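You operate a simulated robot arm through the tools that you are given. There is no shell and no other tool.

The job below is to be done with a simulated robot arm. You get a single attempt, and the scene is never put back.

Task
Open the blinds, switch off both wall lights, set out the boxed bottle.
Fine: it goes from the black box onto the wall shelf; close the box again. Set down upright: bottle.
Where things are to end (x, y in the base frame): bottle within 60 mm of [820, 0].
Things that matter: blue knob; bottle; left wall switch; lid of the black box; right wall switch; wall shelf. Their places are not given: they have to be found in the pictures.

The check looks at the end state, three seconds after you hand in, the way a careful person would. Anything else that was tipped, shoved, dropped, spilled or broken makes it a failure.

Robot
A 6-joint arm with a two-finger gripper, fixed in place. Base frame: the origin is at the foot of the arm, x ahead of it, y to its left, z up. Units: mm, degrees, N and s.
Its first joint turns from -166.0 to 166.0 degrees. Payload 3.43 kg.
The TCP is the grasp point between the finger pads, 20 mm short of the fingertips. In the tool frame z runs along the fingers and y along their closing line. The gripper opens to 190 mm. The gripper's body begins 248 mm behind the TCP.
Orientation is that of the tool frame in the base frame, as a unit quaternion [x, y, z, w]. With the fingers straight down and closing along the base's y, the tool's x points along the base's -x, its y along +y and its z along -z.

Tools
- The arm moves only by the tool apply_moves. Its argument "deltas" is a list of rows, each a list of 7 numbers: the shift along the base's x, y, z in cm, then the turn, a rotation vector about the base's x, y, z in degrees, then the gripper command, from -1 (fully open) to 1 (shut), values between in proportion. In form: [[x, y, z, rx, ry, rz, claw], ...]. A call has 1 to 20 rows; each row shifts and turns the commanded pose from where the row before left it. A row lasts 0.2 s, in which the tool goes at most 50 mm and 8.6 degrees; a call with a longer step from one row to the next is refused whole, and so is a gripper value outside its range. A pose out of reach is approached as far as the arm can. The call stops where the force on the tool passes 90 N (or 10 N more than at its start, if that is more) or the arm is blocked; 0.2 s more then pass. The fingers move at their own pace (about 153 mm/s each) and stop on an object; they squeeze with about 29 N. The grip force told is the motor's: it shows also when the fingers shut on nothing. Time passes only in rows, and 0.2 s behind the last, so rows that do not move let the fingers close. It gives the time, the measured TCP pose, the force on the tool (base axes), the opening and the grip force at its end, in the units of the frame above (readings bear some noise), with the torque about the TCP (base axes, N m) and any sound that the robot's microphone picked up.
- Cameras (640 x 400 px; columns grow to the right, rows downward): "scene" is fixed at [219, -500.5, 1847.5]; the picture's right is [0.32, -0.95, 0.00], its down [-0.71, -0.24, -0.66] and it looks along [0.63, 0.21, -0.75] (base axes); focal length 308 px, centre (320, 200). "wrist" rides on the gripper at [70, -8, -288] in the tool frame; the picture's right is [0.12, 0.99, 0.00], its down [-0.96, 0.12, -0.25] and it looks along [-0.24, 0.03, 0.97] (tool axes); focal length 261 px, centre (320, 200).
- grab_frame(camera): a new picture of that camera. No time passes.
- raise_lower(by): slides the trunk up (or, below 0, down) by that many mm; the arm rides with it, the base frame stays. It gives what a move gives, with no picture.
- pixel_to_xyz(camera, pixels): there is no depth. For up to 12 entries [column, row, z] of the newest picture of that camera ("zoom" is the newest enlarged one), the place [x, y] in the base frame at which the ray of that pixel passes the height z, good to about 2 mm. No time passes.
- close_up(camera, box): a new picture of the part [left, top, right, bottom] of that camera's present view, enlarged. No time passes.
- close_job(): hands the job in; it is judged then, once.

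Unless the task says otherwise, let go and move clear before handing in.

The tools are called after "Call:" as a command line: name --pt "numbers of a row" for each row, then --argument value for the rest, lists and objects as JSON in quotes. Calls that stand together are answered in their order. apply_moves: Moves the arm, as the interface text tells. Its arguments: {"type":"object","properties":{"deltas":{"type":"array","items":{"type":"array","items":{"type":"number"}}}},"required":["deltas"]} The other tools are called the same way: raise_lower (by) slides the trunk up or down; grab_frame (camera) takes a picture; pixel_to_xyz (camera, pixels) gives the place at which the rays of pixels pass given heights; close_up (camera, box) takes an enlarged picture of a part of a camera's view; close_job () hands the job in.

At the start:

```text
clock: 0.0
eef_pos: [671.6, -105.3, 1436.4]
orientation: [0.0, 1.0, 0.0, 0.0]
ft_force: [0.9, -0.2, 0.2]
torque: [0.03, 0.01, 0.04]
gripper_width: 190.0
finger_force: 0.0
trunk travel left (down, up): [-375.0, 65.0]
```

scene: 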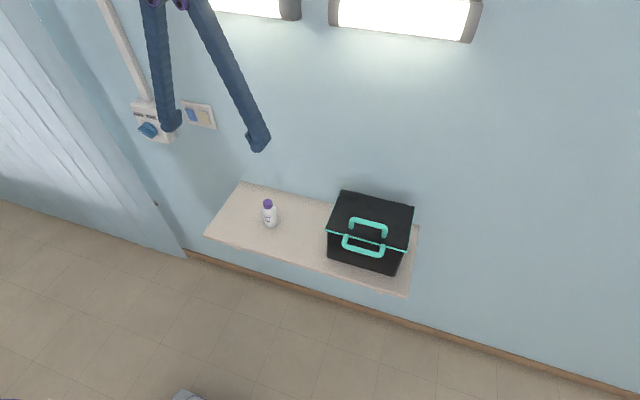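
wrist: 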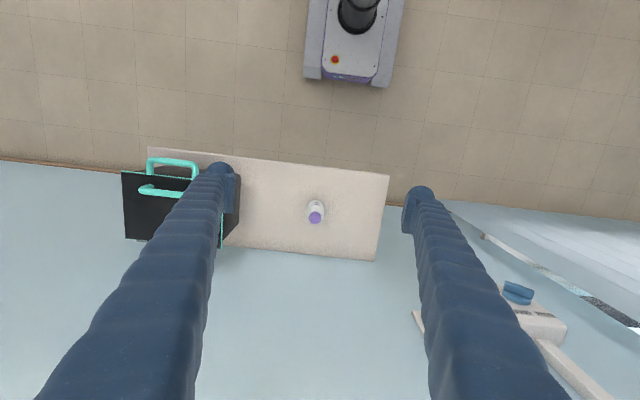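

The scene shows a shelf with a small bottle at (270,214), a black box with teal handles at (370,230), a switch plate at (198,115), a blue knob at (148,130) and two lights at the top. I'll take enlarged pictures before moving.

Call:
close_up --camera "scene" --box '[80, 70, 280, 195]'

Call:
close_up --camera "scene" --box '[190, 170, 440, 326]'

Call:
close_up --camera "wrist" --box '[100, 130, 420, 330]'

Call:
close_up --camera "wrist" --box '[400, 200, 640, 350]'

Call:
close_up --camera "scene" --box '[0, 0, 200, 125]'

```text
3.20 times, centred on (180, 132) of scene
```

zoom: 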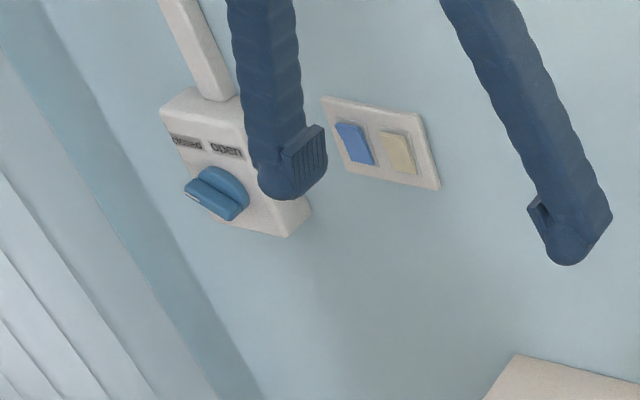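

```text
2.56 times, centred on (315, 248) of scene
```

zoom: 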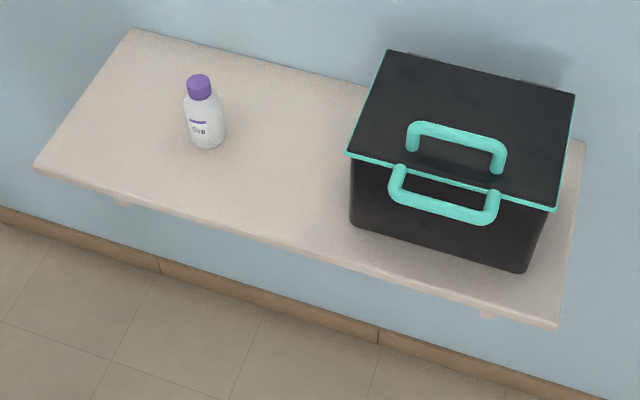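

```text
2.00 times, centred on (260, 230) of wrist
```

zoom: 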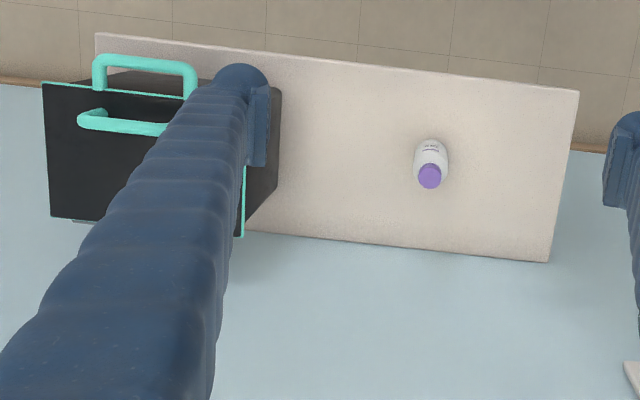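

```text
2.67 times, centred on (520, 275) of wrist
```

zoom: 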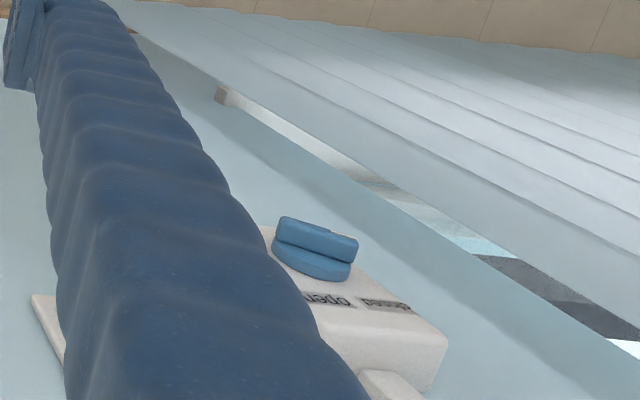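

```text
3.20 times, centred on (100, 62) of scene
```

zoom: 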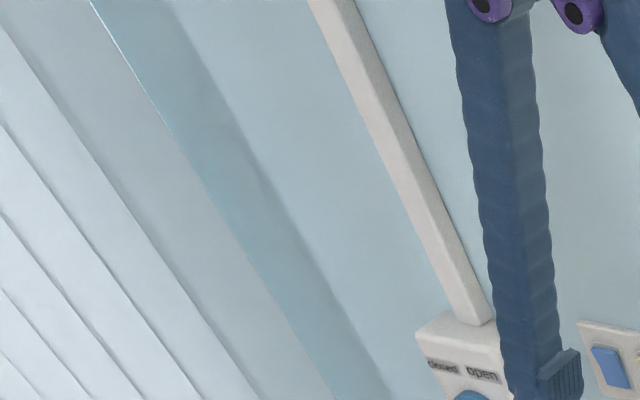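

The pictures show the box closed and another bottle already out on the shelf. I'll triangulate the shelf corners, box, bottle, switches and knob from the two cameras.

Call:
pixel_to_xyz --camera "scene" --pixels '[[204, 235, 800], [204, 235, 1000], [241, 183, 800], [241, 183, 1000], [407, 296, 800], [407, 296, 1000], [268, 201, 1000], [268, 201, 1200], [148, 130, 1200], [148, 130, 1400], [187, 253, 0], [187, 253, 200]]'

Call:
pixel_to_xyz --camera "wrist" --pixels '[[389, 175, 800], [389, 175, 1000], [375, 261, 800], [375, 261, 1000], [148, 147, 800], [148, 147, 1000], [315, 217, 1000], [315, 217, 1200], [519, 292, 1200], [519, 292, 1400], [122, 172, 1000], [122, 172, 1200]]'

```text
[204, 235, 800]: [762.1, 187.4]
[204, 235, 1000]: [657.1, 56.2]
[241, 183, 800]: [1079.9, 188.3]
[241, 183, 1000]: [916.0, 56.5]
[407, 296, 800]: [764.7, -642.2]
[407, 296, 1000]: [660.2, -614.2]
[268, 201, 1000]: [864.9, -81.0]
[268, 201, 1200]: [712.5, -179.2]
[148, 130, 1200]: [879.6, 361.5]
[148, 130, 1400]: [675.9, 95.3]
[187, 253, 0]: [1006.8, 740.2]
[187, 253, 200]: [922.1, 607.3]
```

```text
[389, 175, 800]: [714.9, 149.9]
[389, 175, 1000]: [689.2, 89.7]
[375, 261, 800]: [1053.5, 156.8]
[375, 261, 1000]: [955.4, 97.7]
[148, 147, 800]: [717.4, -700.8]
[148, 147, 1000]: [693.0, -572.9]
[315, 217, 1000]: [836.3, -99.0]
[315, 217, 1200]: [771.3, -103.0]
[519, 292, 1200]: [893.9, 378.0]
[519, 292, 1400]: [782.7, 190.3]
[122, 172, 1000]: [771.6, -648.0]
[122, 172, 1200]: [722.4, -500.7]
```

Triangulating gives a shelf top near z≈918, x 700–985, y 112 to −626; the loose bottle is at about (825,−100) and the knob near (915,415,1163). I'll move the hand over the box to see its lid from above.

Call:
apply_moves --pt "0 -4 0 0 0 0 -1" --pt "0 -4 0 0 0 0 -1" --pt "0 -4 0 0 0 0 -1" --pt "0 -4 0 0 0 0 -1" --pt "0 -4 0 0 0 0 -1" --pt "0 -4 0 0 0 0 -1" --pt "0 -4 0 0 0 0 -1" --pt "0 -4 0 0 0 0 -1" --pt "0 0 0 0 0 0 -1"

Call:
grab_frame --camera "wrist"

Call:
grab_frame --camera "scene"

Call:
close_up --camera "scene" --box '[110, 80, 230, 155]'

```text
clock: 2.0
eef_pos: [671.2, -424.5, 1438.7]
orientation: [0.001, 1.0, 0.0, -0.001]
ft_force: [0.2, 0.5, 0.8]
torque: [-0.03, -0.02, 0.0]
gripper_width: 190.1
finger_force: 0.1
trunk travel left (down, up): [-375.0, 65.0]
```

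```text
taken
```

wrist: 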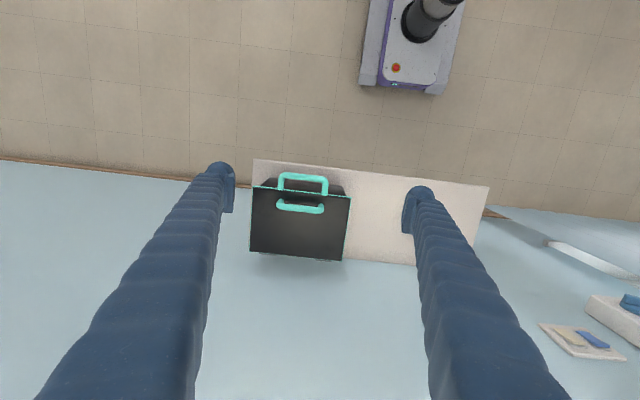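

```text
taken
```

scene: 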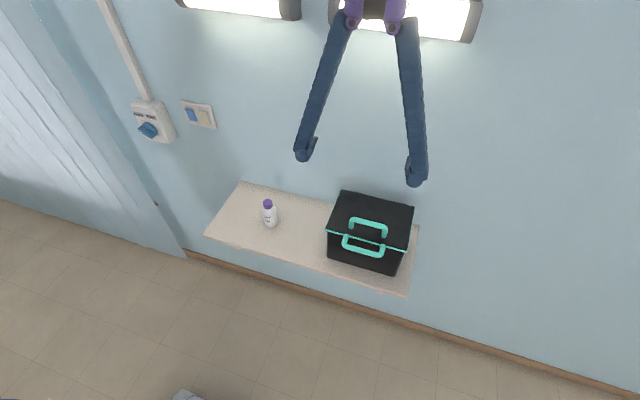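

```text
5.33 times, centred on (170, 118) of scene
```

zoom: 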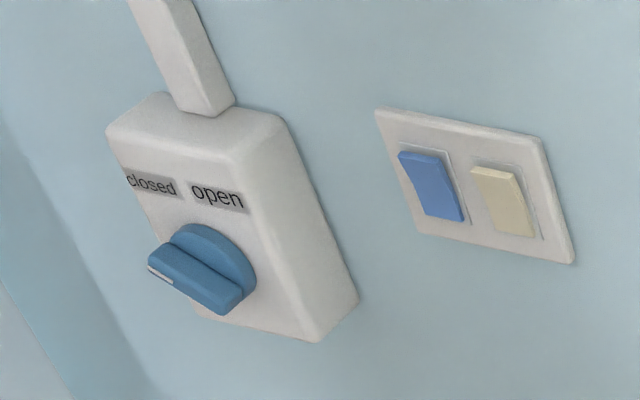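

The knob's white mark (zoom 160,272) points to the left side by "closed"; both rockers (zoom 430,185 and 505,200) are visible beside it. I'll turn the hand to face the wall and move it in front of the knob and switches for a frontal look.

Call:
apply_moves --pt "-0.3 4 -0.5 0 -5 0 -1" --pt "-0.3 4 -0.5 0 -5 0 -1" --pt "-0.3 4 -0.5 0 -5 0 -1" --pt "-0.3 4 -0.5 0 -5 0 -1" --pt "-0.3 4 -0.5 0 -5 0 -1" --pt "-0.3 4 -0.5 0 -5 0 -1" --pt "-0.3 4 -0.5 0 -5 0 -1" --pt "-0.3 4 -0.5 0 -5 0 -1" --pt "-0.3 4 -0.5 0 -5 0 -1" --pt "-0.3 4 -0.5 0 -5 0 -1" --pt "-0.3 4 -0.5 0 -5 0 -1" --pt "-0.3 4 -0.5 0 -5 0 -1" --pt "-0.3 4 -0.5 0 -5 0 -1" --pt "-0.3 4 -0.5 0 -5 0 -1" --pt "-0.3 4 -0.5 0 -5 0 -1" --pt "-0.3 4 -0.5 0 -5 0 -1" --pt "-0.3 4 -0.5 0 -5 0 -1" --pt "-0.3 4 -0.5 0 -5 0 -1" --pt "0 0 0 0 0 0 -1"

Call:
grab_frame --camera "wrist"

Call:
grab_frame --camera "scene"

```text
clock: 6.0
eef_pos: [818.7, 0.8, 1489.3]
orientation: [-0.024, 0.719, 0.07, 0.691]
ft_force: [0.2, -0.1, -0.6]
torque: [-0.02, 0.02, -0.04]
gripper_width: 190.1
finger_force: 0.1
out of reach, approached as far as the arm can: row 10, 11, 12, 13, 14, 15, 16, 17, 18
trunk travel left (down, up): [-375.0, 65.0]
```

```text
taken
```

wrist: 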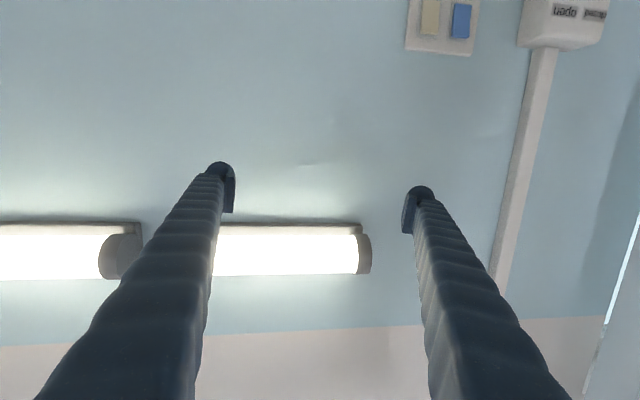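

```text
taken
```

scene: 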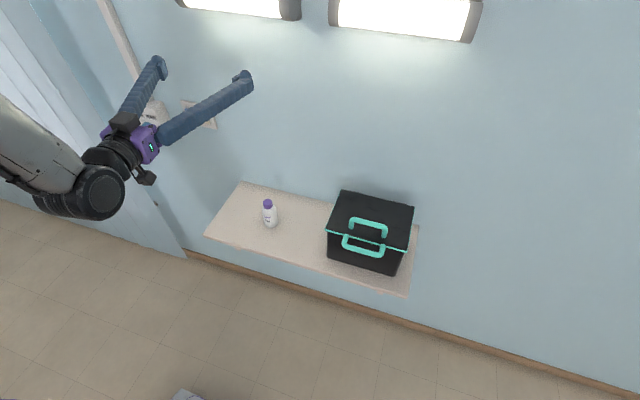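

The arm got only to (819,1,1489), facing the wall but short of the commanded pose. I'll send a no-move row to see whether it stays there.

Call:
apply_moves --pt "0 0 0 0 0 0 -1"

```text
clock: 6.4
eef_pos: [819.6, 1.3, 1489.2]
orientation: [-0.022, 0.72, 0.071, 0.69]
ft_force: [-0.3, -1.0, -0.6]
torque: [-0.02, -0.02, 0.03]
gripper_width: 190.1
finger_force: 0.0
trunk travel left (down, up): [-375.0, 65.0]
```

The command resets to the measured pose (819,1,1489). I'll straighten the tool to face +x and shift toward the knob and switches.

Call:
apply_moves --pt "-0.4 3 -2.4 -0.4 -0.24 -0.75 -1" --pt "-0.4 3 -2.4 -0.4 -0.24 -0.75 -1" --pt "-0.4 3 -2.4 -0.4 -0.24 -0.75 -1" --pt "-0.4 3 -2.4 -0.4 -0.24 -0.75 -1" --pt "-0.4 3 -2.4 -0.4 -0.24 -0.75 -1" --pt "-0.4 3 -2.4 -0.4 -0.24 -0.75 -1" --pt "-0.4 3 -2.4 -0.4 -0.24 -0.75 -1" --pt "-0.4 3 -2.4 -0.4 -0.24 -0.75 -1" --pt "-0.4 3 -2.4 -0.4 -0.24 -0.75 -1" --pt "-0.4 3 -2.4 -0.4 -0.24 -0.75 -1" --pt "0 0 0 0 0 0 -1"

Call:
grab_frame --camera "wrist"

Call:
grab_frame --camera "scene"

```text
clock: 8.8
eef_pos: [831.6, 53.5, 1347.3]
orientation: [-0.017, 0.727, 0.126, 0.675]
ft_force: [0.3, 0.4, 0.5]
torque: [0.04, -0.02, -0.03]
gripper_width: 189.9
finger_force: 0.1
out of reach, approached as far as the arm can: row 1, 2, 3, 4, 5, 6, 7, 8, 9, 10
trunk travel left (down, up): [-375.0, 65.0]
```

```text
taken
```

wrist: 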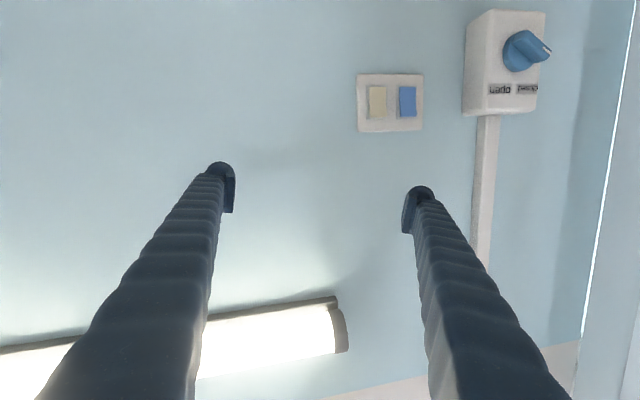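

```text
taken
```

scene: 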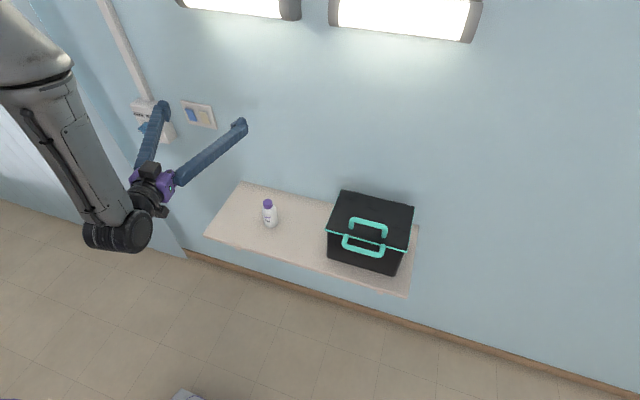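

The commands were clipped, probably by the inner reach limit (wrist too near the base axis). I'll go out in x first, then sideways.

Call:
apply_moves --pt "1.5 1 -1 -1.5 -0.7 -2 -1" --pt "1.5 1 -1 -1.5 -0.7 -2 -1" --pt "1 2 -1 -1.5 -0.7 -2 -1" --pt "0 3 -1 -1.5 -0.7 -2 -1" --pt "0 3 -1 -1.5 -0.7 -2 -1" --pt "-0.5 3 -1 -1.4 -0.7 -1.6 -1" --pt "-0.5 3 -1 0 0 0 -1" --pt "-1 3 -1 0 0 0 -1" --pt "0 0 0 0 0 0 -1"

Call:
grab_frame --camera "wrist"

```text
clock: 10.8
eef_pos: [878.0, 42.0, 1334.2]
orientation: [-0.018, 0.724, 0.117, 0.679]
ft_force: [-0.8, -0.3, -0.3]
torque: [-0.01, -0.01, -0.01]
gripper_width: 189.9
finger_force: 0.0
out of reach, approached as far as the arm can: row 1, 2, 3, 4, 5, 6, 7, 8
trunk travel left (down, up): [-375.0, 65.0]
```

```text
taken
```

wrist: 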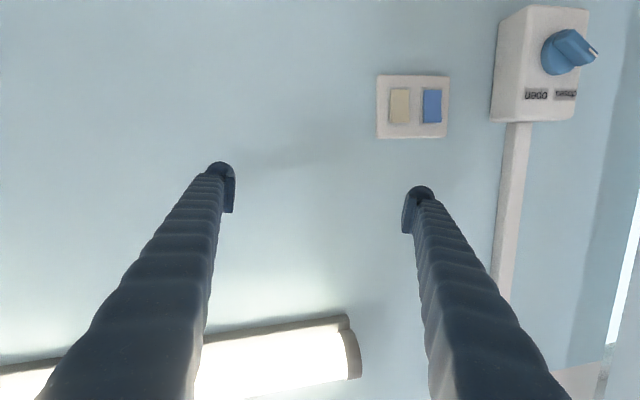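

The move was clipped again, and the forearm comes steeply down from a high shoulder, so a wrist limit is likely. Lowering the trunk by 200 mm keeps the hand (z≈1134) above the bottle top (≈1050) and should ease it.

Call:
raise_lower --by -200

Call:
apply_moves --pt "0 1 1 -1.5 -0.7 -2 -1" --pt "0 1 1 -1.5 -0.7 -2 -1" --pt "0 2 1 -1.5 -0.7 -2 -1" --pt "0 2 1 -1.5 -0.7 -2 -1" --pt "0 2 1 -1.5 -0.7 -2 -1" --pt "0 0 0 0 0 0 -1"

Call:
grab_frame --camera "wrist"

Call:
grab_frame --camera "scene"

```text
clock: 13.0
eef_pos: [877.0, 41.6, 1134.0]
orientation: [-0.018, 0.724, 0.116, 0.68]
ft_force: [0.0, 0.5, 1.1]
torque: [0.02, 0.01, -0.01]
gripper_width: 189.7
finger_force: 0.1
trunk travel left (down, up): [-175.0, 265.0]
```

```text
clock: 14.4
eef_pos: [883.1, 34.8, 1164.5]
orientation: [-0.021, 0.722, 0.107, 0.683]
ft_force: [-1.2, 0.7, 0.0]
torque: [-0.04, 0.03, -0.02]
gripper_width: 190.1
finger_force: 0.0
out of reach, approached as far as the arm can: row 1, 2, 3, 4, 5
trunk travel left (down, up): [-175.0, 265.0]
```

```text
taken
```

wrist: 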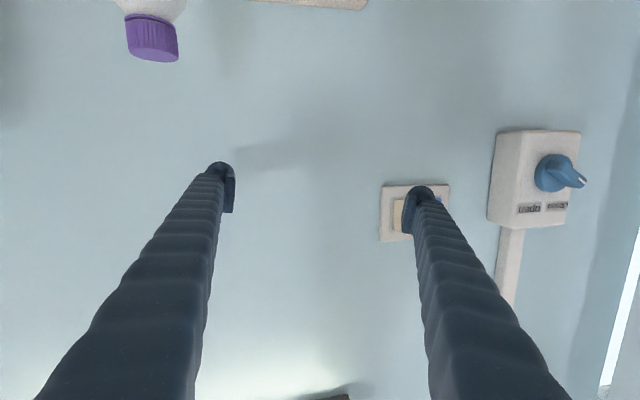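

```text
taken
```

scene: 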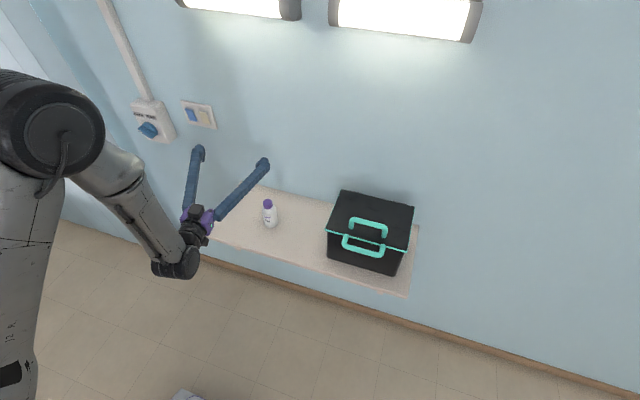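

The yaw and y motion still don't follow, so the wrist seems to be in a bad posture. I'll raise the trunk back up, fold the tool to point down again about its wrist, and re-approach from the left side.

Call:
raise_lower --by 265

Call:
apply_moves --pt "0.2 0 -4.4 0 7.5 0 -1" --pt "-0.4 0 -4.4 0 7.5 0 -1" --pt "-0.97 0 -4.3 0 7.5 0 -1" --pt "-1.5 0 -4.1 0 7.5 0 -1" --pt "-2.0 0 -3.8 0 7.5 0 -1" --pt "-2.5 0 -3.4 0 7.5 0 -1" --pt "-2.9 0 -3.0 0 7.5 0 -1" --pt "-3.3 0 -2.5 0 7.5 0 -1" --pt "-3.6 0 -2.0 0 7.5 0 -1" --pt "-3.8 0 -1.5 0 7.5 0 -1" --pt "-4.0 0 -0.9 0 7.5 0 -1" --pt "-4.0 0 -0.3 0 7.5 0 -1" --pt "0 0 0 0 0 0 -1"

Call:
grab_frame --camera "scene"

```text
clock: 17.1
eef_pos: [884.1, 35.3, 1429.1]
orientation: [-0.021, 0.722, 0.108, 0.683]
ft_force: [0.0, 0.4, 0.3]
torque: [0.0, -0.03, -0.03]
gripper_width: 189.9
finger_force: 0.0
trunk travel left (down, up): [-440.0, 0.0]
```

```text
clock: 19.9
eef_pos: [595.8, 35.2, 1085.5]
orientation: [0.064, 0.993, 0.092, -0.028]
ft_force: [0.0, -0.8, -0.5]
torque: [0.21, -0.14, 0.03]
gripper_width: 189.7
finger_force: 0.0
trunk travel left (down, up): [-440.0, 0.0]
```

```text
taken
```

scene: 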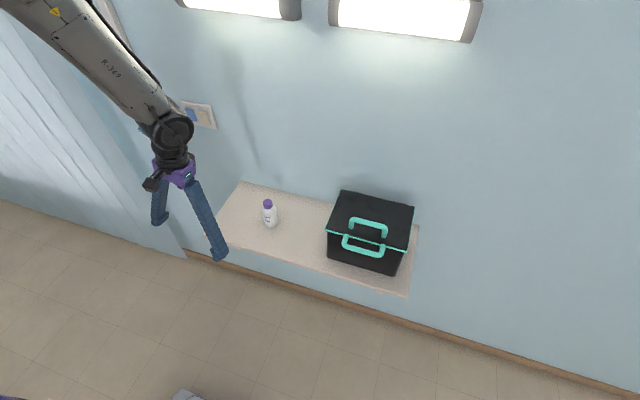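

The tool-down pose was reached as commanded. Now I'll square it up and shift to y≈300 with the tool still down.

Call:
apply_moves --pt "-1.2 3.3 0 -1.33 -0.4 0.9 -1" --pt "-1.2 3.3 0 -1.33 -0.4 0.9 -1" --pt "-1.2 3.3 0 -1.33 -0.4 0.9 -1" --pt "-1.2 3.3 0 -1.33 -0.4 0.9 -1" --pt "-1.2 3.3 0 -1.33 -0.4 0.9 -1" --pt "-1.2 3.3 0 -1.33 -0.4 0.9 -1" --pt "-1.2 3.3 0 -1.33 -0.4 0.9 -1" --pt "-1.2 3.3 0 -1.33 -0.4 0.9 -1" --pt "0 0 0 0 0 0 -1"

```text
clock: 21.9
eef_pos: [499.8, 300.2, 1082.4]
orientation: [-0.002, 1.0, -0.001, 0.0]
ft_force: [-0.1, -0.5, 0.0]
torque: [-0.01, 0.05, -0.01]
gripper_width: 190.1
finger_force: 0.0
trunk travel left (down, up): [-440.0, 0.0]
```

Square at (500,300,1082). Now I'll pitch the tool up about its wrist to face the wall.

Call:
apply_moves --pt "4.5 0 0.3 0 -7.5 0 -1" --pt "4.45 0 0.9 0 -7.5 0 -1" --pt "4.3 0 1.5 0 -7.5 0 -1" --pt "4.1 0 2.0 0 -7.5 0 -1" --pt "3.8 0 2.5 0 -7.5 0 -1" --pt "3.4 0 3.0 0 -7.5 0 -1" --pt "3.0 0 3.4 0 -7.5 0 -1" --pt "2.5 0 3.8 0 -7.5 0 -1" --pt "2.0 0 4.1 0 -7.5 0 -1" --pt "1.5 0 4.3 0 -7.5 0 -1" --pt "0.9 0 4.4 0 -7.5 0 -1" --pt "0.3 0 4.4 0 -7.5 0 -1" --pt "0 0 0 0 0 0 -1"

Call:
grab_frame --camera "wrist"

Call:
grab_frame --camera "scene"

```text
clock: 24.7
eef_pos: [861.6, 317.3, 1454.4]
orientation: [-0.003, 0.709, -0.007, 0.706]
ft_force: [-0.6, -1.1, 0.0]
torque: [0.0, 0.0, 0.05]
gripper_width: 190.0
finger_force: 0.0
out of reach, approached as far as the arm can: row 10, 11, 12
trunk travel left (down, up): [-440.0, 0.0]
```

```text
taken
```

wrist: 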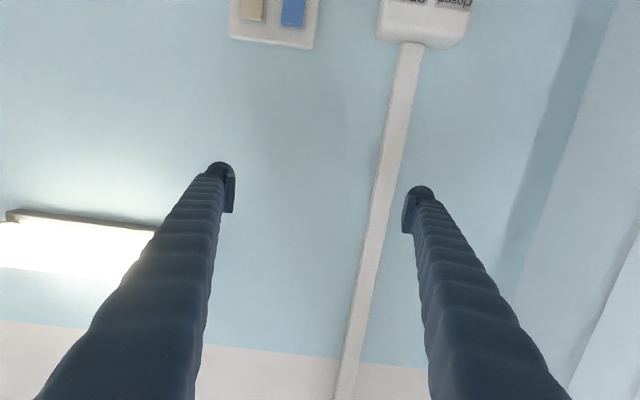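

```text
taken
```

scene: 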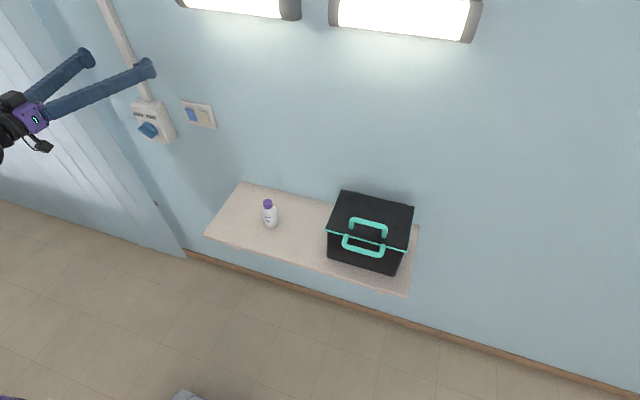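

The tool now faces the wall squarely at (862,317,1454). I'll lower the trunk 200 mm so the camera sees the knob and switches; the tips (x≈881) stay short of the knob (≈915).

Call:
raise_lower --by -200

Call:
grab_frame --camera "wrist"

Call:
close_up --camera "wrist" --box '[200, 0, 520, 200]'

```text
clock: 26.9
eef_pos: [861.7, 317.5, 1253.6]
orientation: [-0.002, 0.709, -0.008, 0.705]
ft_force: [-0.3, 0.0, -0.4]
torque: [-0.01, 0.02, 0.01]
gripper_width: 189.7
finger_force: 0.1
trunk travel left (down, up): [-240.0, 200.0]
```

```text
taken
```

wrist: 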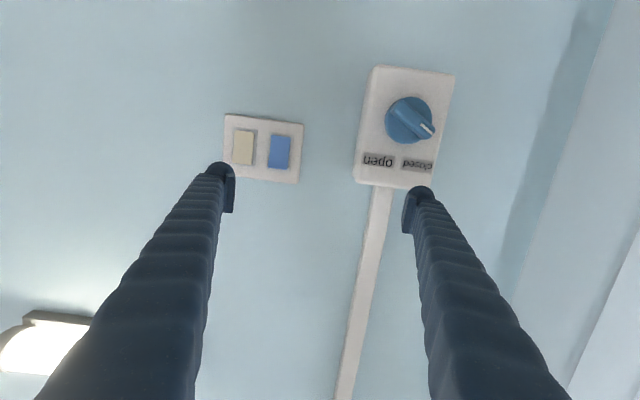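

```text
2.00 times, centred on (360, 100) of wrist
```

zoom: 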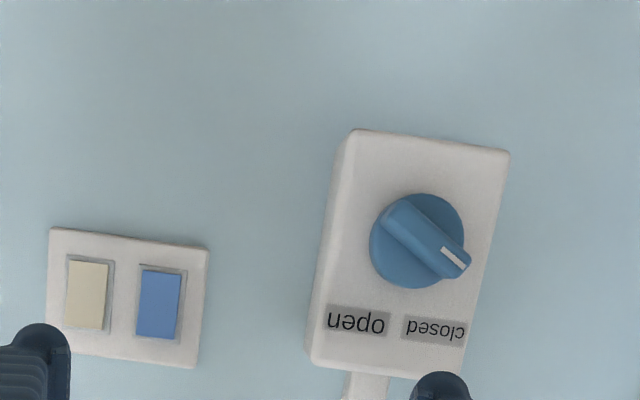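

The wrist close-up (upside down) shows the knob pointer aimed at "closed" (upper left in reality); it must turn clockwise to "open". I'll triangulate the knob and rockers using this view and the scene view.

Call:
grab_frame --camera "scene"

Call:
close_up --camera "scene" --box '[110, 80, 230, 155]'

Call:
pixel_to_xyz --camera "wrist" --pixels '[[409, 120, 1200], [409, 120, 1300], [279.5, 152.5, 1200], [279.5, 152.5, 1300], [243.5, 147.5, 1200], [243.5, 147.5, 1300], [375, 65, 1200], [455, 75, 1200], [226, 113, 1200], [298, 184, 1300]]'

Call:
pixel_to_xyz --camera "scene" --pixels '[[149.5, 130, 1100], [149.5, 130, 1200], [191, 115.4, 1100], [191, 115.4, 1200], [204.7, 118.6, 1100], [204.7, 118.6, 1200]]'

```text
taken
```

scene: 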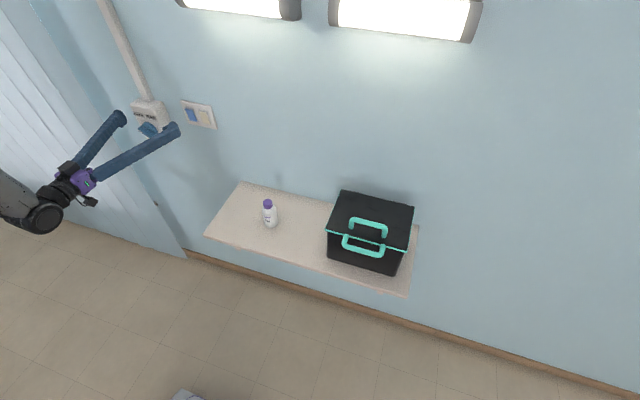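

```text
5.33 times, centred on (170, 118) of scene
```

zoom: 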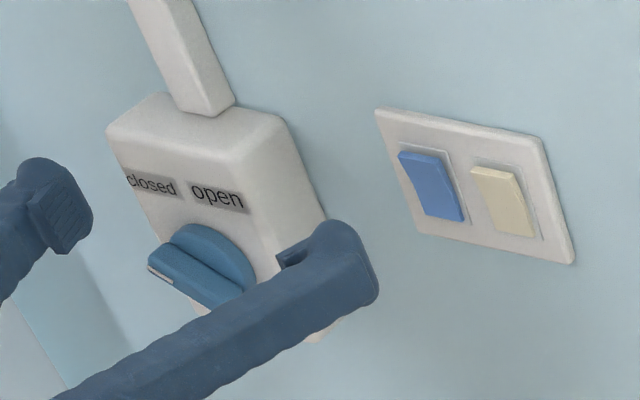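

```text
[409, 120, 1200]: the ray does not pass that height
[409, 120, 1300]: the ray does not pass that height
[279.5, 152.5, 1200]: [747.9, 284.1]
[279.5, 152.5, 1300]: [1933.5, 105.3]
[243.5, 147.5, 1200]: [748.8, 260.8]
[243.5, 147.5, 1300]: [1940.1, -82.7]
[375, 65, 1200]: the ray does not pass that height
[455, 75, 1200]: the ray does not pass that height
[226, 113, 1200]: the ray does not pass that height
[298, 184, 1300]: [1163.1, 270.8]
```

```text
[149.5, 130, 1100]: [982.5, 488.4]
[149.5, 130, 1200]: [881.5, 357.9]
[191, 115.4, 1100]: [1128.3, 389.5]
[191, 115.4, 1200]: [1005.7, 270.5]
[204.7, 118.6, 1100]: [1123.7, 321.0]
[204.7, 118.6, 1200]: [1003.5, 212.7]
```

The rockers come out at blue ≈(981,248,1220) and beige ≈(980,193,1219). For the knob I need lower heights on its rays.

Call:
pixel_to_xyz --camera "wrist" --pixels '[[409, 120, 1150], [409, 120, 1100], [375, 65, 1150], [455, 75, 1150], [375, 65, 1050], [455, 75, 1050], [432, 132, 1150], [432, 132, 1100], [395, 107, 1150], [395, 107, 1100]]'

Call:
pixel_to_xyz --camera "zoom" --pixels '[[205, 262, 1150], [205, 262, 1200], [160, 272, 1150], [160, 272, 1200], [106, 135, 1200], [106, 135, 1250], [152, 252, 1150], [152, 252, 1200]]'

```text
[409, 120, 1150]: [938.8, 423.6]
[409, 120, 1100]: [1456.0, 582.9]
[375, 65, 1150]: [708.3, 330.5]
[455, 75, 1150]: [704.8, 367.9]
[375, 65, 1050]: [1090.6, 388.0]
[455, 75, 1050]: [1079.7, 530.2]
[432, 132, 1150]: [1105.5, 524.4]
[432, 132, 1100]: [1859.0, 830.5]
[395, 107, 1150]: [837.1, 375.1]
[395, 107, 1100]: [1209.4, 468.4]
```

```text
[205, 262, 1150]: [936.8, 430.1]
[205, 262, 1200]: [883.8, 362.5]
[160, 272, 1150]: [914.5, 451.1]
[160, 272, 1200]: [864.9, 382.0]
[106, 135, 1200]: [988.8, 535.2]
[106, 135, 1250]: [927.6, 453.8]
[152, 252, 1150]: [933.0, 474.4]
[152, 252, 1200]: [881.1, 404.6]
```

The knob axis is near (y 420, z 1153), ridge front about x≈902, disc about x≈930, ridge tilted about 30–40° up to the left. I'll centre on y≈420, roll the tool −58°, part-close the fingers, and check the view before advancing.

Call:
apply_moves --pt "-0.2 1.28 0 -7.25 0 0 0.1" --pt "-0.2 1.28 0 -7.25 0 0 0.1" --pt "-0.2 1.28 0 -7.25 0 0 0.1" --pt "-0.2 1.28 0 -7.25 0 0 0.1" --pt "-0.2 1.28 0 -7.25 0 0 0.1" --pt "-0.2 1.28 0 -7.25 0 0 0.1" --pt "-0.2 1.28 0 -7.25 0 0 0.1" --pt "-0.2 1.28 0 -7.25 0 0 0.1" --pt "0 0 0 0 0 0 0.1"

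Call:
grab_frame --camera "wrist"

```text
clock: 28.9
eef_pos: [846.1, 418.7, 1251.9]
orientation: [-0.344, 0.616, -0.351, 0.615]
ft_force: [-0.1, 0.7, 0.2]
torque: [0.0, 0.0, -0.03]
gripper_width: 85.5
finger_force: 0.0
trunk travel left (down, up): [-240.0, 200.0]
```

```text
taken
```

wrist: 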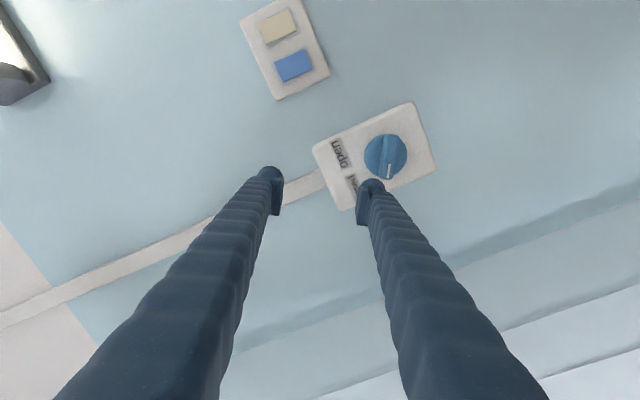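

The ridge (388,138→388,178) is now nearly vertical in the picture, so the fingers will close across it. I'll lower the trunk 99 mm to line up with the knob.

Call:
raise_lower --by -99

Call:
grab_frame --camera "wrist"

Call:
close_up --camera "scene" --box '[90, 80, 210, 155]'

```text
clock: 30.2
eef_pos: [846.4, 418.6, 1153.9]
orientation: [-0.344, 0.616, -0.351, 0.616]
ft_force: [-0.9, -0.5, -0.7]
torque: [0.01, -0.02, 0.03]
gripper_width: 85.4
finger_force: 0.1
trunk travel left (down, up): [-141.0, 299.0]
```

```text
taken
```

wrist: 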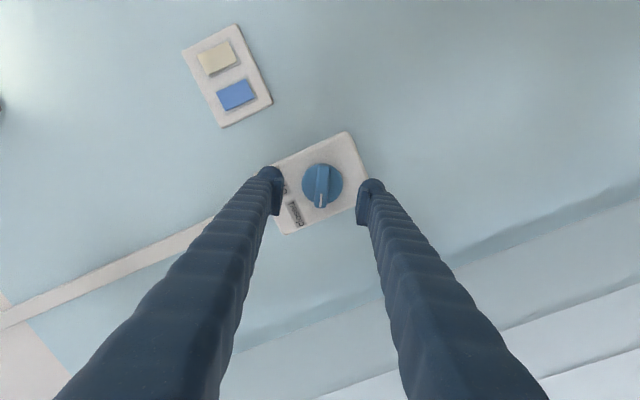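

```text
5.33 times, centred on (150, 118) of scene
```

zoom: 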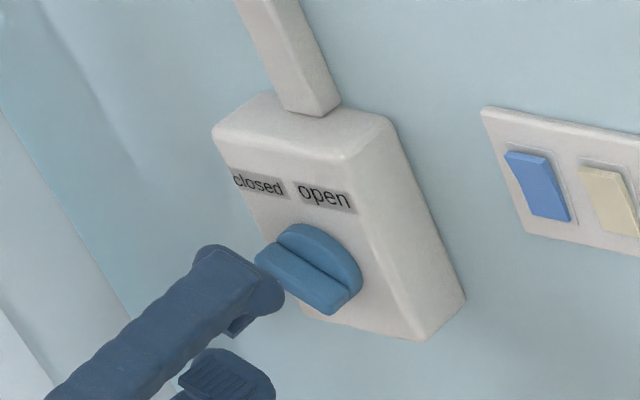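

The knob ridge (322,184) sits midway between the fingers as expected. I'll advance 56 mm to straddle the ridge without touching the disc.

Call:
apply_moves --pt "1.2 0.1 0 0 0 0 0.1" --pt "1.2 0.1 0 0 0 0 0.1" --pt "1.2 0 0 0 0 0 0.1" --pt "1.0 0 0 0 0 0 0.1" --pt "0.6 0 0 0 0 0 0.1" --pt "0.4 0 0 0 0 0 0.1" --pt "0 0 0 0 0 0 0.1"

Call:
close_up --camera "scene" --box '[90, 80, 210, 155]'

Call:
close_up --camera "wrist" --box '[240, 120, 400, 220]'

```text
clock: 31.8
eef_pos: [901.3, 420.9, 1153.3]
orientation: [-0.345, 0.616, -0.351, 0.615]
ft_force: [-0.3, -0.9, 0.0]
torque: [0.03, -0.01, 0.01]
gripper_width: 85.5
finger_force: 0.1
trunk travel left (down, up): [-141.0, 299.0]
```

```text
5.33 times, centred on (150, 118) of scene
```

zoom: 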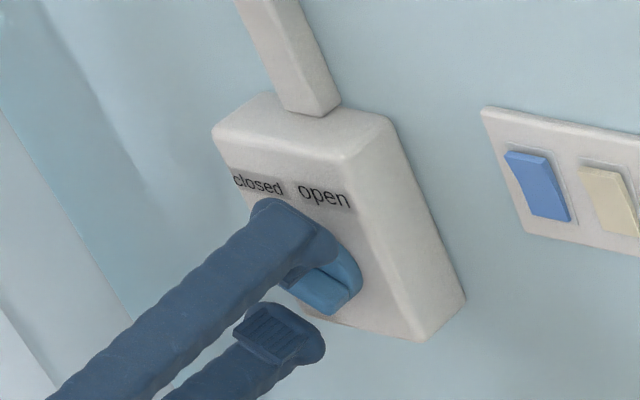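

```text
4.00 times, centred on (320, 170) of wrist
```

zoom: 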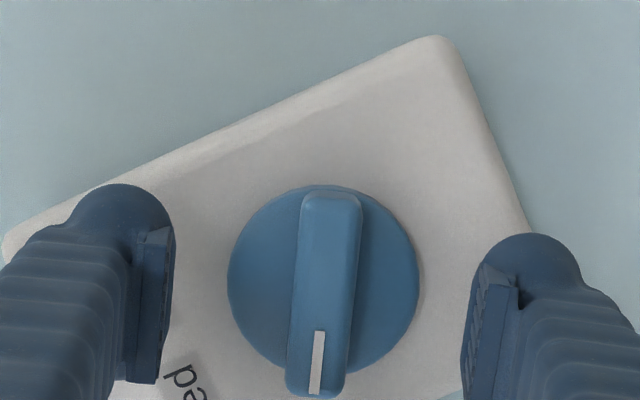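

The fingers straddle the ridge cleanly (zoom 173 and 465, ridge at 325). I'll close on it.

Call:
apply_moves --pt "0 0 0 0 0 0 0.5" --pt "0 0 0 0 0 0 1" --pt "0 0 0 0 0 0 1" --pt "0 0 0 0 0 0 1"

Call:
close_up --camera "wrist" --box '[240, 120, 400, 220]'

```text
clock: 32.8
eef_pos: [901.3, 422.4, 1152.1]
orientation: [-0.346, 0.616, -0.35, 0.615]
ft_force: [-0.4, 0.9, -4.2]
torque: [-0.04, -0.01, 0.1]
gripper_width: 17.0
finger_force: 44.4
trunk travel left (down, up): [-141.0, 299.0]
```

```text
4.00 times, centred on (320, 170) of wrist
```

zoom: 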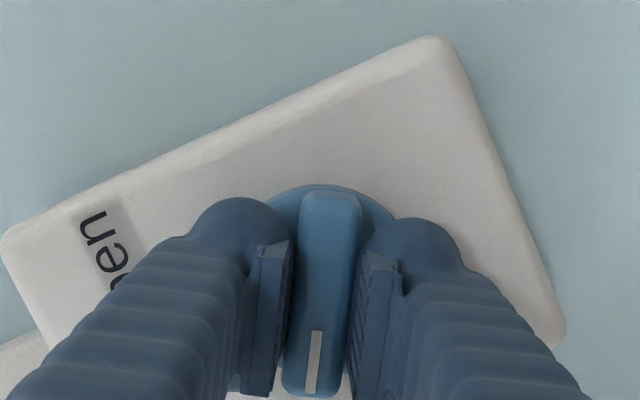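

Gripped: opening 17 mm, small side force. I'll turn clockwise in small steps (+rx) and watch the torque.

Call:
apply_moves --pt "0 0 0 5 0 0 1" --pt "0 0 0 5 0 0 1" --pt "0 0 0 5 0 0 1" --pt "0 0 0 5 0 0 1" --pt "0 0 0 5 0 0 1" --pt "0 0 0 5 0 0 1"

Call:
close_up --camera "wrist" --box '[240, 120, 400, 220]'

```text
clock: 34.2
eef_pos: [901.8, 421.6, 1154.3]
orientation: [-0.173, 0.686, -0.179, 0.683]
ft_force: [1.5, -0.8, -1.3]
torque: [-0.03, 0.21, -0.12]
gripper_width: 17.1
finger_force: 44.6
trunk travel left (down, up): [-141.0, 299.0]
```

```text
4.00 times, centred on (320, 170) of wrist
```

zoom: 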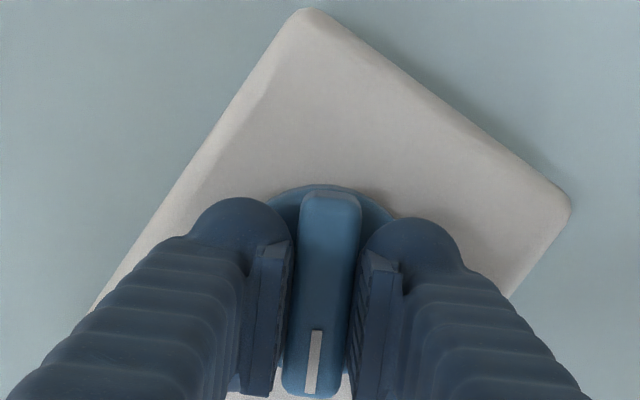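

The knob turns with the hand with hardly any torque (box rotated in view). I'll carry on another 40°.

Call:
apply_moves --pt "0 0 0 5 0 0 1" --pt "0 0 0 5 0 0 1" --pt "0 0 0 5 0 0 1" --pt "0 0 0 5 0 0 1" --pt "0 0 0 5 0 0 1" --pt "0 0 0 5 0 0 1" --pt "0 0 0 5 0 0 1" --pt "0 0 0 5 0 0 1"

Call:
grab_frame --camera "scene"

Call:
close_up --camera "wrist" --box '[240, 120, 400, 220]'

```text
clock: 36.0
eef_pos: [904.3, 419.2, 1156.4]
orientation: [0.074, 0.715, 0.046, 0.693]
ft_force: [-26.4, -12.4, 1.0]
torque: [-0.11, -1.48, 0.13]
gripper_width: 17.4
finger_force: 44.8
out of reach, approached as far as the arm can: row 8
trunk travel left (down, up): [-141.0, 299.0]
stopped in row 8: the force on the tool passed its limit at 96 N (the readings are from after the stop); the commanded pose is now the measured one
```

```text
taken
```

scene: 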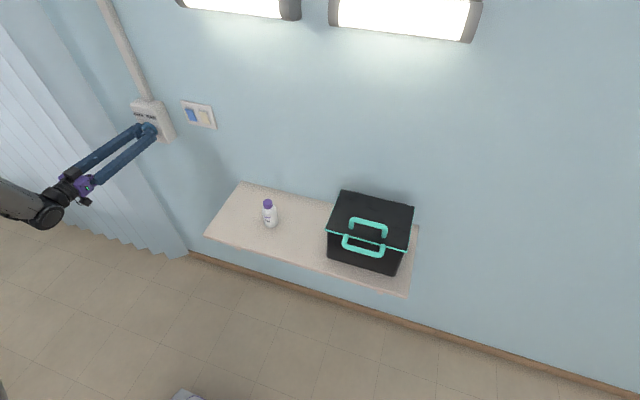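

```text
4.00 times, centred on (320, 170) of wrist
```

zoom: 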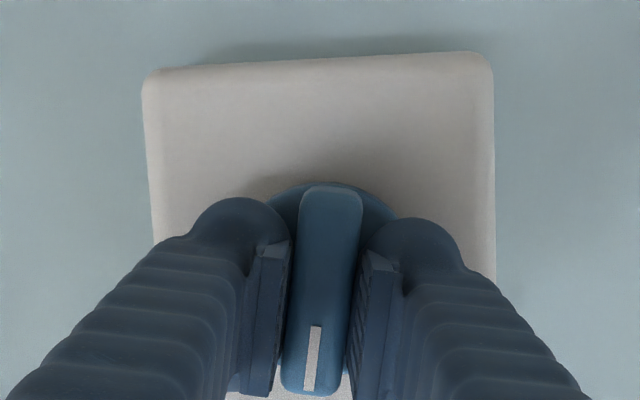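

Row 8 stopped on a force spike at an arm joint limit (roll ≈+7°), not a knob stop; the slats have begun to change. I'll release, back off, and regrip with the hand rolled the other way round for more travel.

Call:
apply_moves --pt "0 0 0 0 0 0 0.5" --pt "0 0 0 0 0 0 0.1" --pt "0 0 0 0 0 0 0.1" --pt "-1 0 0 0 0 0 0.1" --pt "-2 0 0 0 0 0 0.1" --pt "-2 0 0 -2 0 0 0.1" --pt "-2 0 0 -2 0 0 0.1" --pt "0 0 0 0 0 0 0.1"

Call:
grab_frame --camera "wrist"

Call:
close_up --camera "wrist" --box '[240, 120, 400, 220]'

```text
clock: 37.9
eef_pos: [838.7, 421.9, 1154.6]
orientation: [0.049, 0.717, 0.021, 0.695]
ft_force: [0.0, 0.1, -0.2]
torque: [-0.02, -0.02, 0.01]
gripper_width: 85.4
finger_force: 0.0
trunk travel left (down, up): [-141.0, 299.0]
```

```text
taken
```

wrist: 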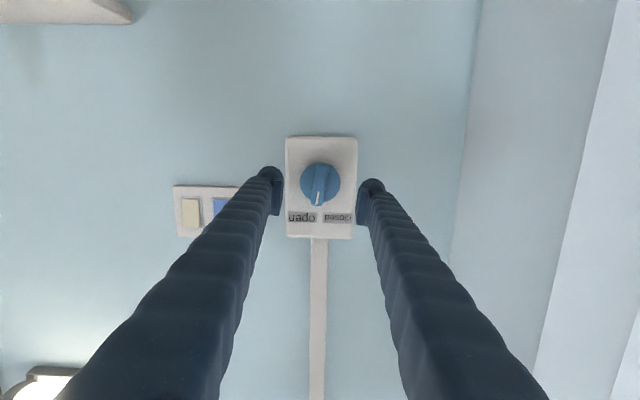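

```text
4.00 times, centred on (320, 170) of wrist
```

zoom: 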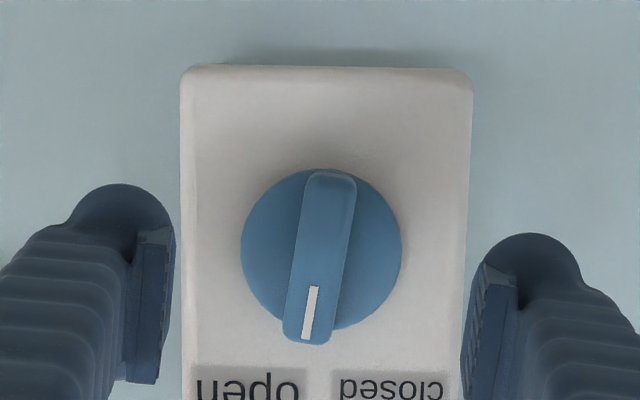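

The pointer is now about 8° past straight up toward "open". I'll roll the hand about −176° clear of the knob, so it can grip again with room to turn.

Call:
apply_moves --pt "0 0 0 -8 0 0 0.1" --pt "0 0 0 -8 0 0 0.1" --pt "0 0 0 -8 0 0 0.1" --pt "0 0 0 -8 0 0 0.1" --pt "0 0 0 -8 0 0 0.1" --pt "0 0 0 -8 0 0 0.1" --pt "0 0 0 -8 0 0 0.1" --pt "0 0 0 -8 0 0 0.1" --pt "0 0 0 -8 0 0 0.1" --pt "0 0 0 -8 0 0 0.1" --pt "0 0 0 -8 0 0 0.1" --pt "0 0 0 -8 0 0 0.1" --pt "0 0 0 -8 0 0 0.1" --pt "0 0 0 -8 0 0 0.1" --pt "0 0 0 -8 0 0 0.1" --pt "0 0 0 -8 0 0 0.1" --pt "0 0 0 -8 0 0 0.1" --pt "0 0 0 -8 0 0 0.1" --pt "0 0 0 -8 0 0 0.1" --pt "0 0 0 -8 0 0 0.1"

Call:
grab_frame --camera "wrist"

```text
clock: 42.0
eef_pos: [837.2, 422.4, 1153.5]
orientation: [0.676, -0.146, 0.702, -0.168]
ft_force: [0.7, -0.1, 0.2]
torque: [0.02, -0.01, 0.0]
gripper_width: 85.4
finger_force: 0.0
trunk travel left (down, up): [-141.0, 299.0]
```

```text
taken
```

wrist: 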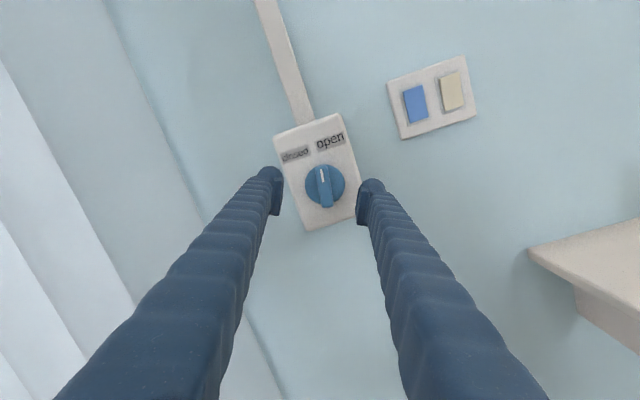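

The roll works on this side; picture is now upright. I'll finish the roll and level the tool, then check alignment.

Call:
apply_moves --pt "0.3 -0.05 0 -7 1.2 -0.6 0.1" --pt "0.3 -0.05 0 -7 1.2 -0.6 0.1" --pt "0 0 0 0 0 0 0.1"

Call:
close_up --camera "wrist" --box '[240, 120, 400, 220]'

Call:
grab_frame --camera "wrist"

```text
clock: 42.9
eef_pos: [842.6, 421.2, 1153.0]
orientation: [0.705, -0.07, 0.702, -0.073]
ft_force: [0.1, 0.3, -0.4]
torque: [-0.01, 0.02, 0.01]
gripper_width: 85.3
finger_force: 0.0
trunk travel left (down, up): [-141.0, 299.0]
```

```text
4.00 times, centred on (320, 170) of wrist
```

zoom: 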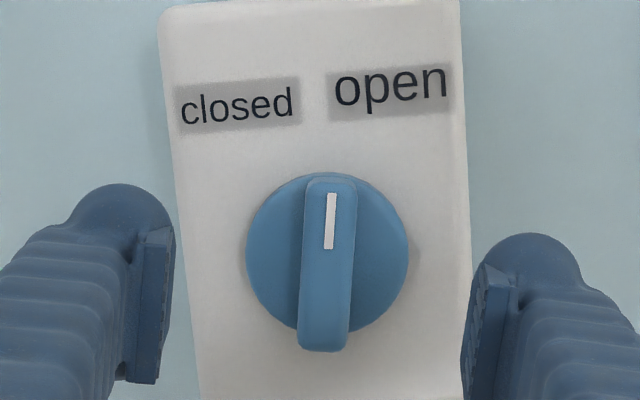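

```text
taken
```

wrist: 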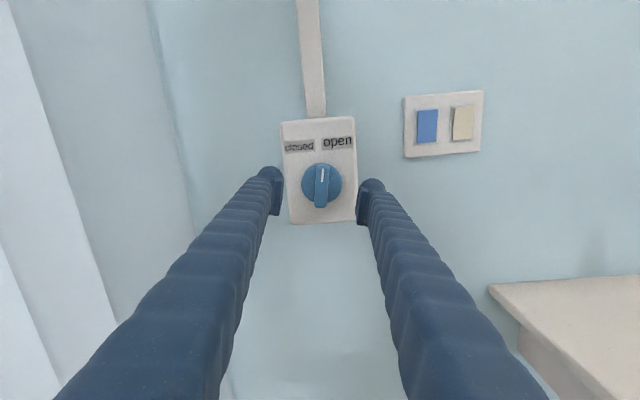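

The ridge (zoom 328,260) is centred and vertical between the fingers. I'll advance 59 mm and close on it.

Call:
apply_moves --pt "1.3 0 0 0 0 0 0.1" --pt "1.3 0 0.03 0 0 0 0.1" --pt "1.3 0 0.03 0 0 0 0.1" --pt "1.0 0 0 0 0 0 0.1" --pt "0.6 0 0 0 0 0 0.1" --pt "0.4 0 0 0 0 0 0.1" --pt "0 0 0 0 0 0 0.5" --pt "0 0 0 0 0 0 1" --pt "0 0 0 0 0 0 1" --pt "0 0 0 0 0 0 1"

```text
clock: 45.0
eef_pos: [903.2, 419.5, 1153.2]
orientation: [0.705, -0.072, 0.701, -0.074]
ft_force: [-2.8, -15.2, -4.8]
torque: [0.02, -0.11, -0.16]
gripper_width: 16.8
finger_force: 45.2
trunk travel left (down, up): [-141.0, 299.0]
```

Gripped again (16.8 mm) with slight side load; I'll nudge −1 mm in y and turn another 30°.

Call:
apply_moves --pt "0 -0.12 0 2 0 0 1" --pt "0 0 0 5 0 0 1" --pt "0 0 0 5 0 0 1" --pt "0 0 0 5 0 0 1" --pt "0 0 0 5 0 0 1" --pt "0 0 0 4 0 0 1"

Call:
close_up --camera "wrist" --box '[240, 100, 400, 200]'

Call:
grab_frame --camera "scene"

```text
clock: 46.5
eef_pos: [903.0, 418.9, 1152.4]
orientation: [0.67, -0.228, 0.667, -0.232]
ft_force: [-12.2, -20.8, -15.3]
torque: [-0.08, 0.14, -0.17]
gripper_width: 16.8
finger_force: 45.0
trunk travel left (down, up): [-141.0, 299.0]
```

```text
4.00 times, centred on (320, 150) of wrist
```

zoom: 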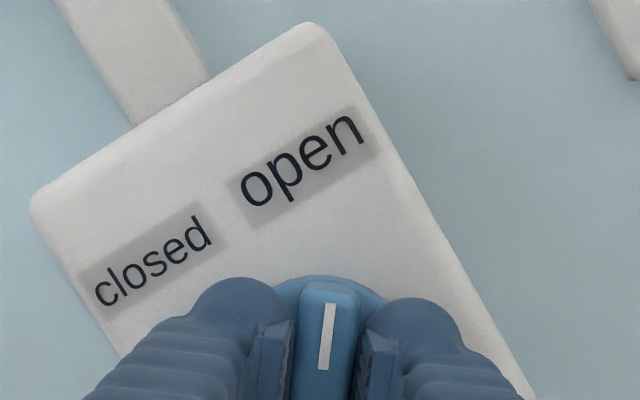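

```text
taken
```

scene: 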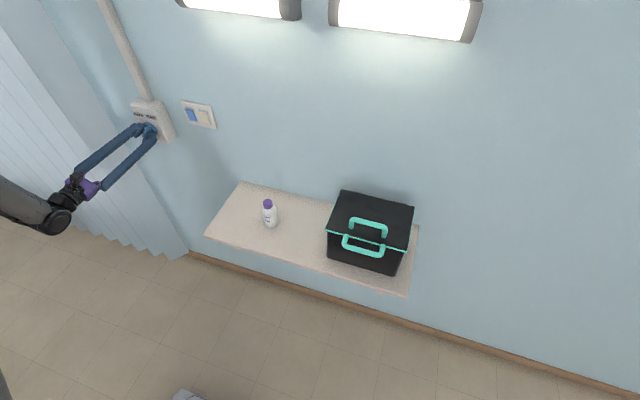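

Pointer is about 33° past vertical with no stop felt; the side force of about 26 N is misalignment. I'll relieve it by 1–2 mm and keep turning.

Call:
apply_moves --pt "-0.05 -0.15 -0.1 3 0 0 1" --pt "0 0 -0.05 5 0 0 1" --pt "0 0 0 5 0 0 1" --pt "0 0 0 5 0 0 1"

Call:
close_up --camera "wrist" --box '[240, 100, 400, 200]'

```text
clock: 47.5
eef_pos: [902.3, 419.1, 1152.5]
orientation: [0.625, -0.329, 0.624, -0.334]
ft_force: [-2.4, -15.8, -8.0]
torque: [-0.01, 0.14, -0.09]
gripper_width: 17.1
finger_force: 44.8
trunk travel left (down, up): [-141.0, 299.0]
```

```text
4.00 times, centred on (320, 150) of wrist
```

zoom: 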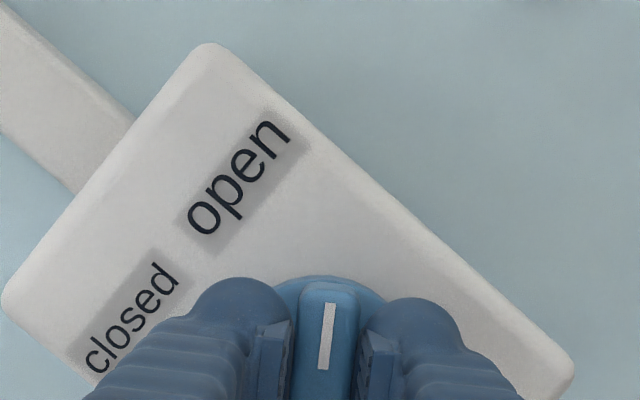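

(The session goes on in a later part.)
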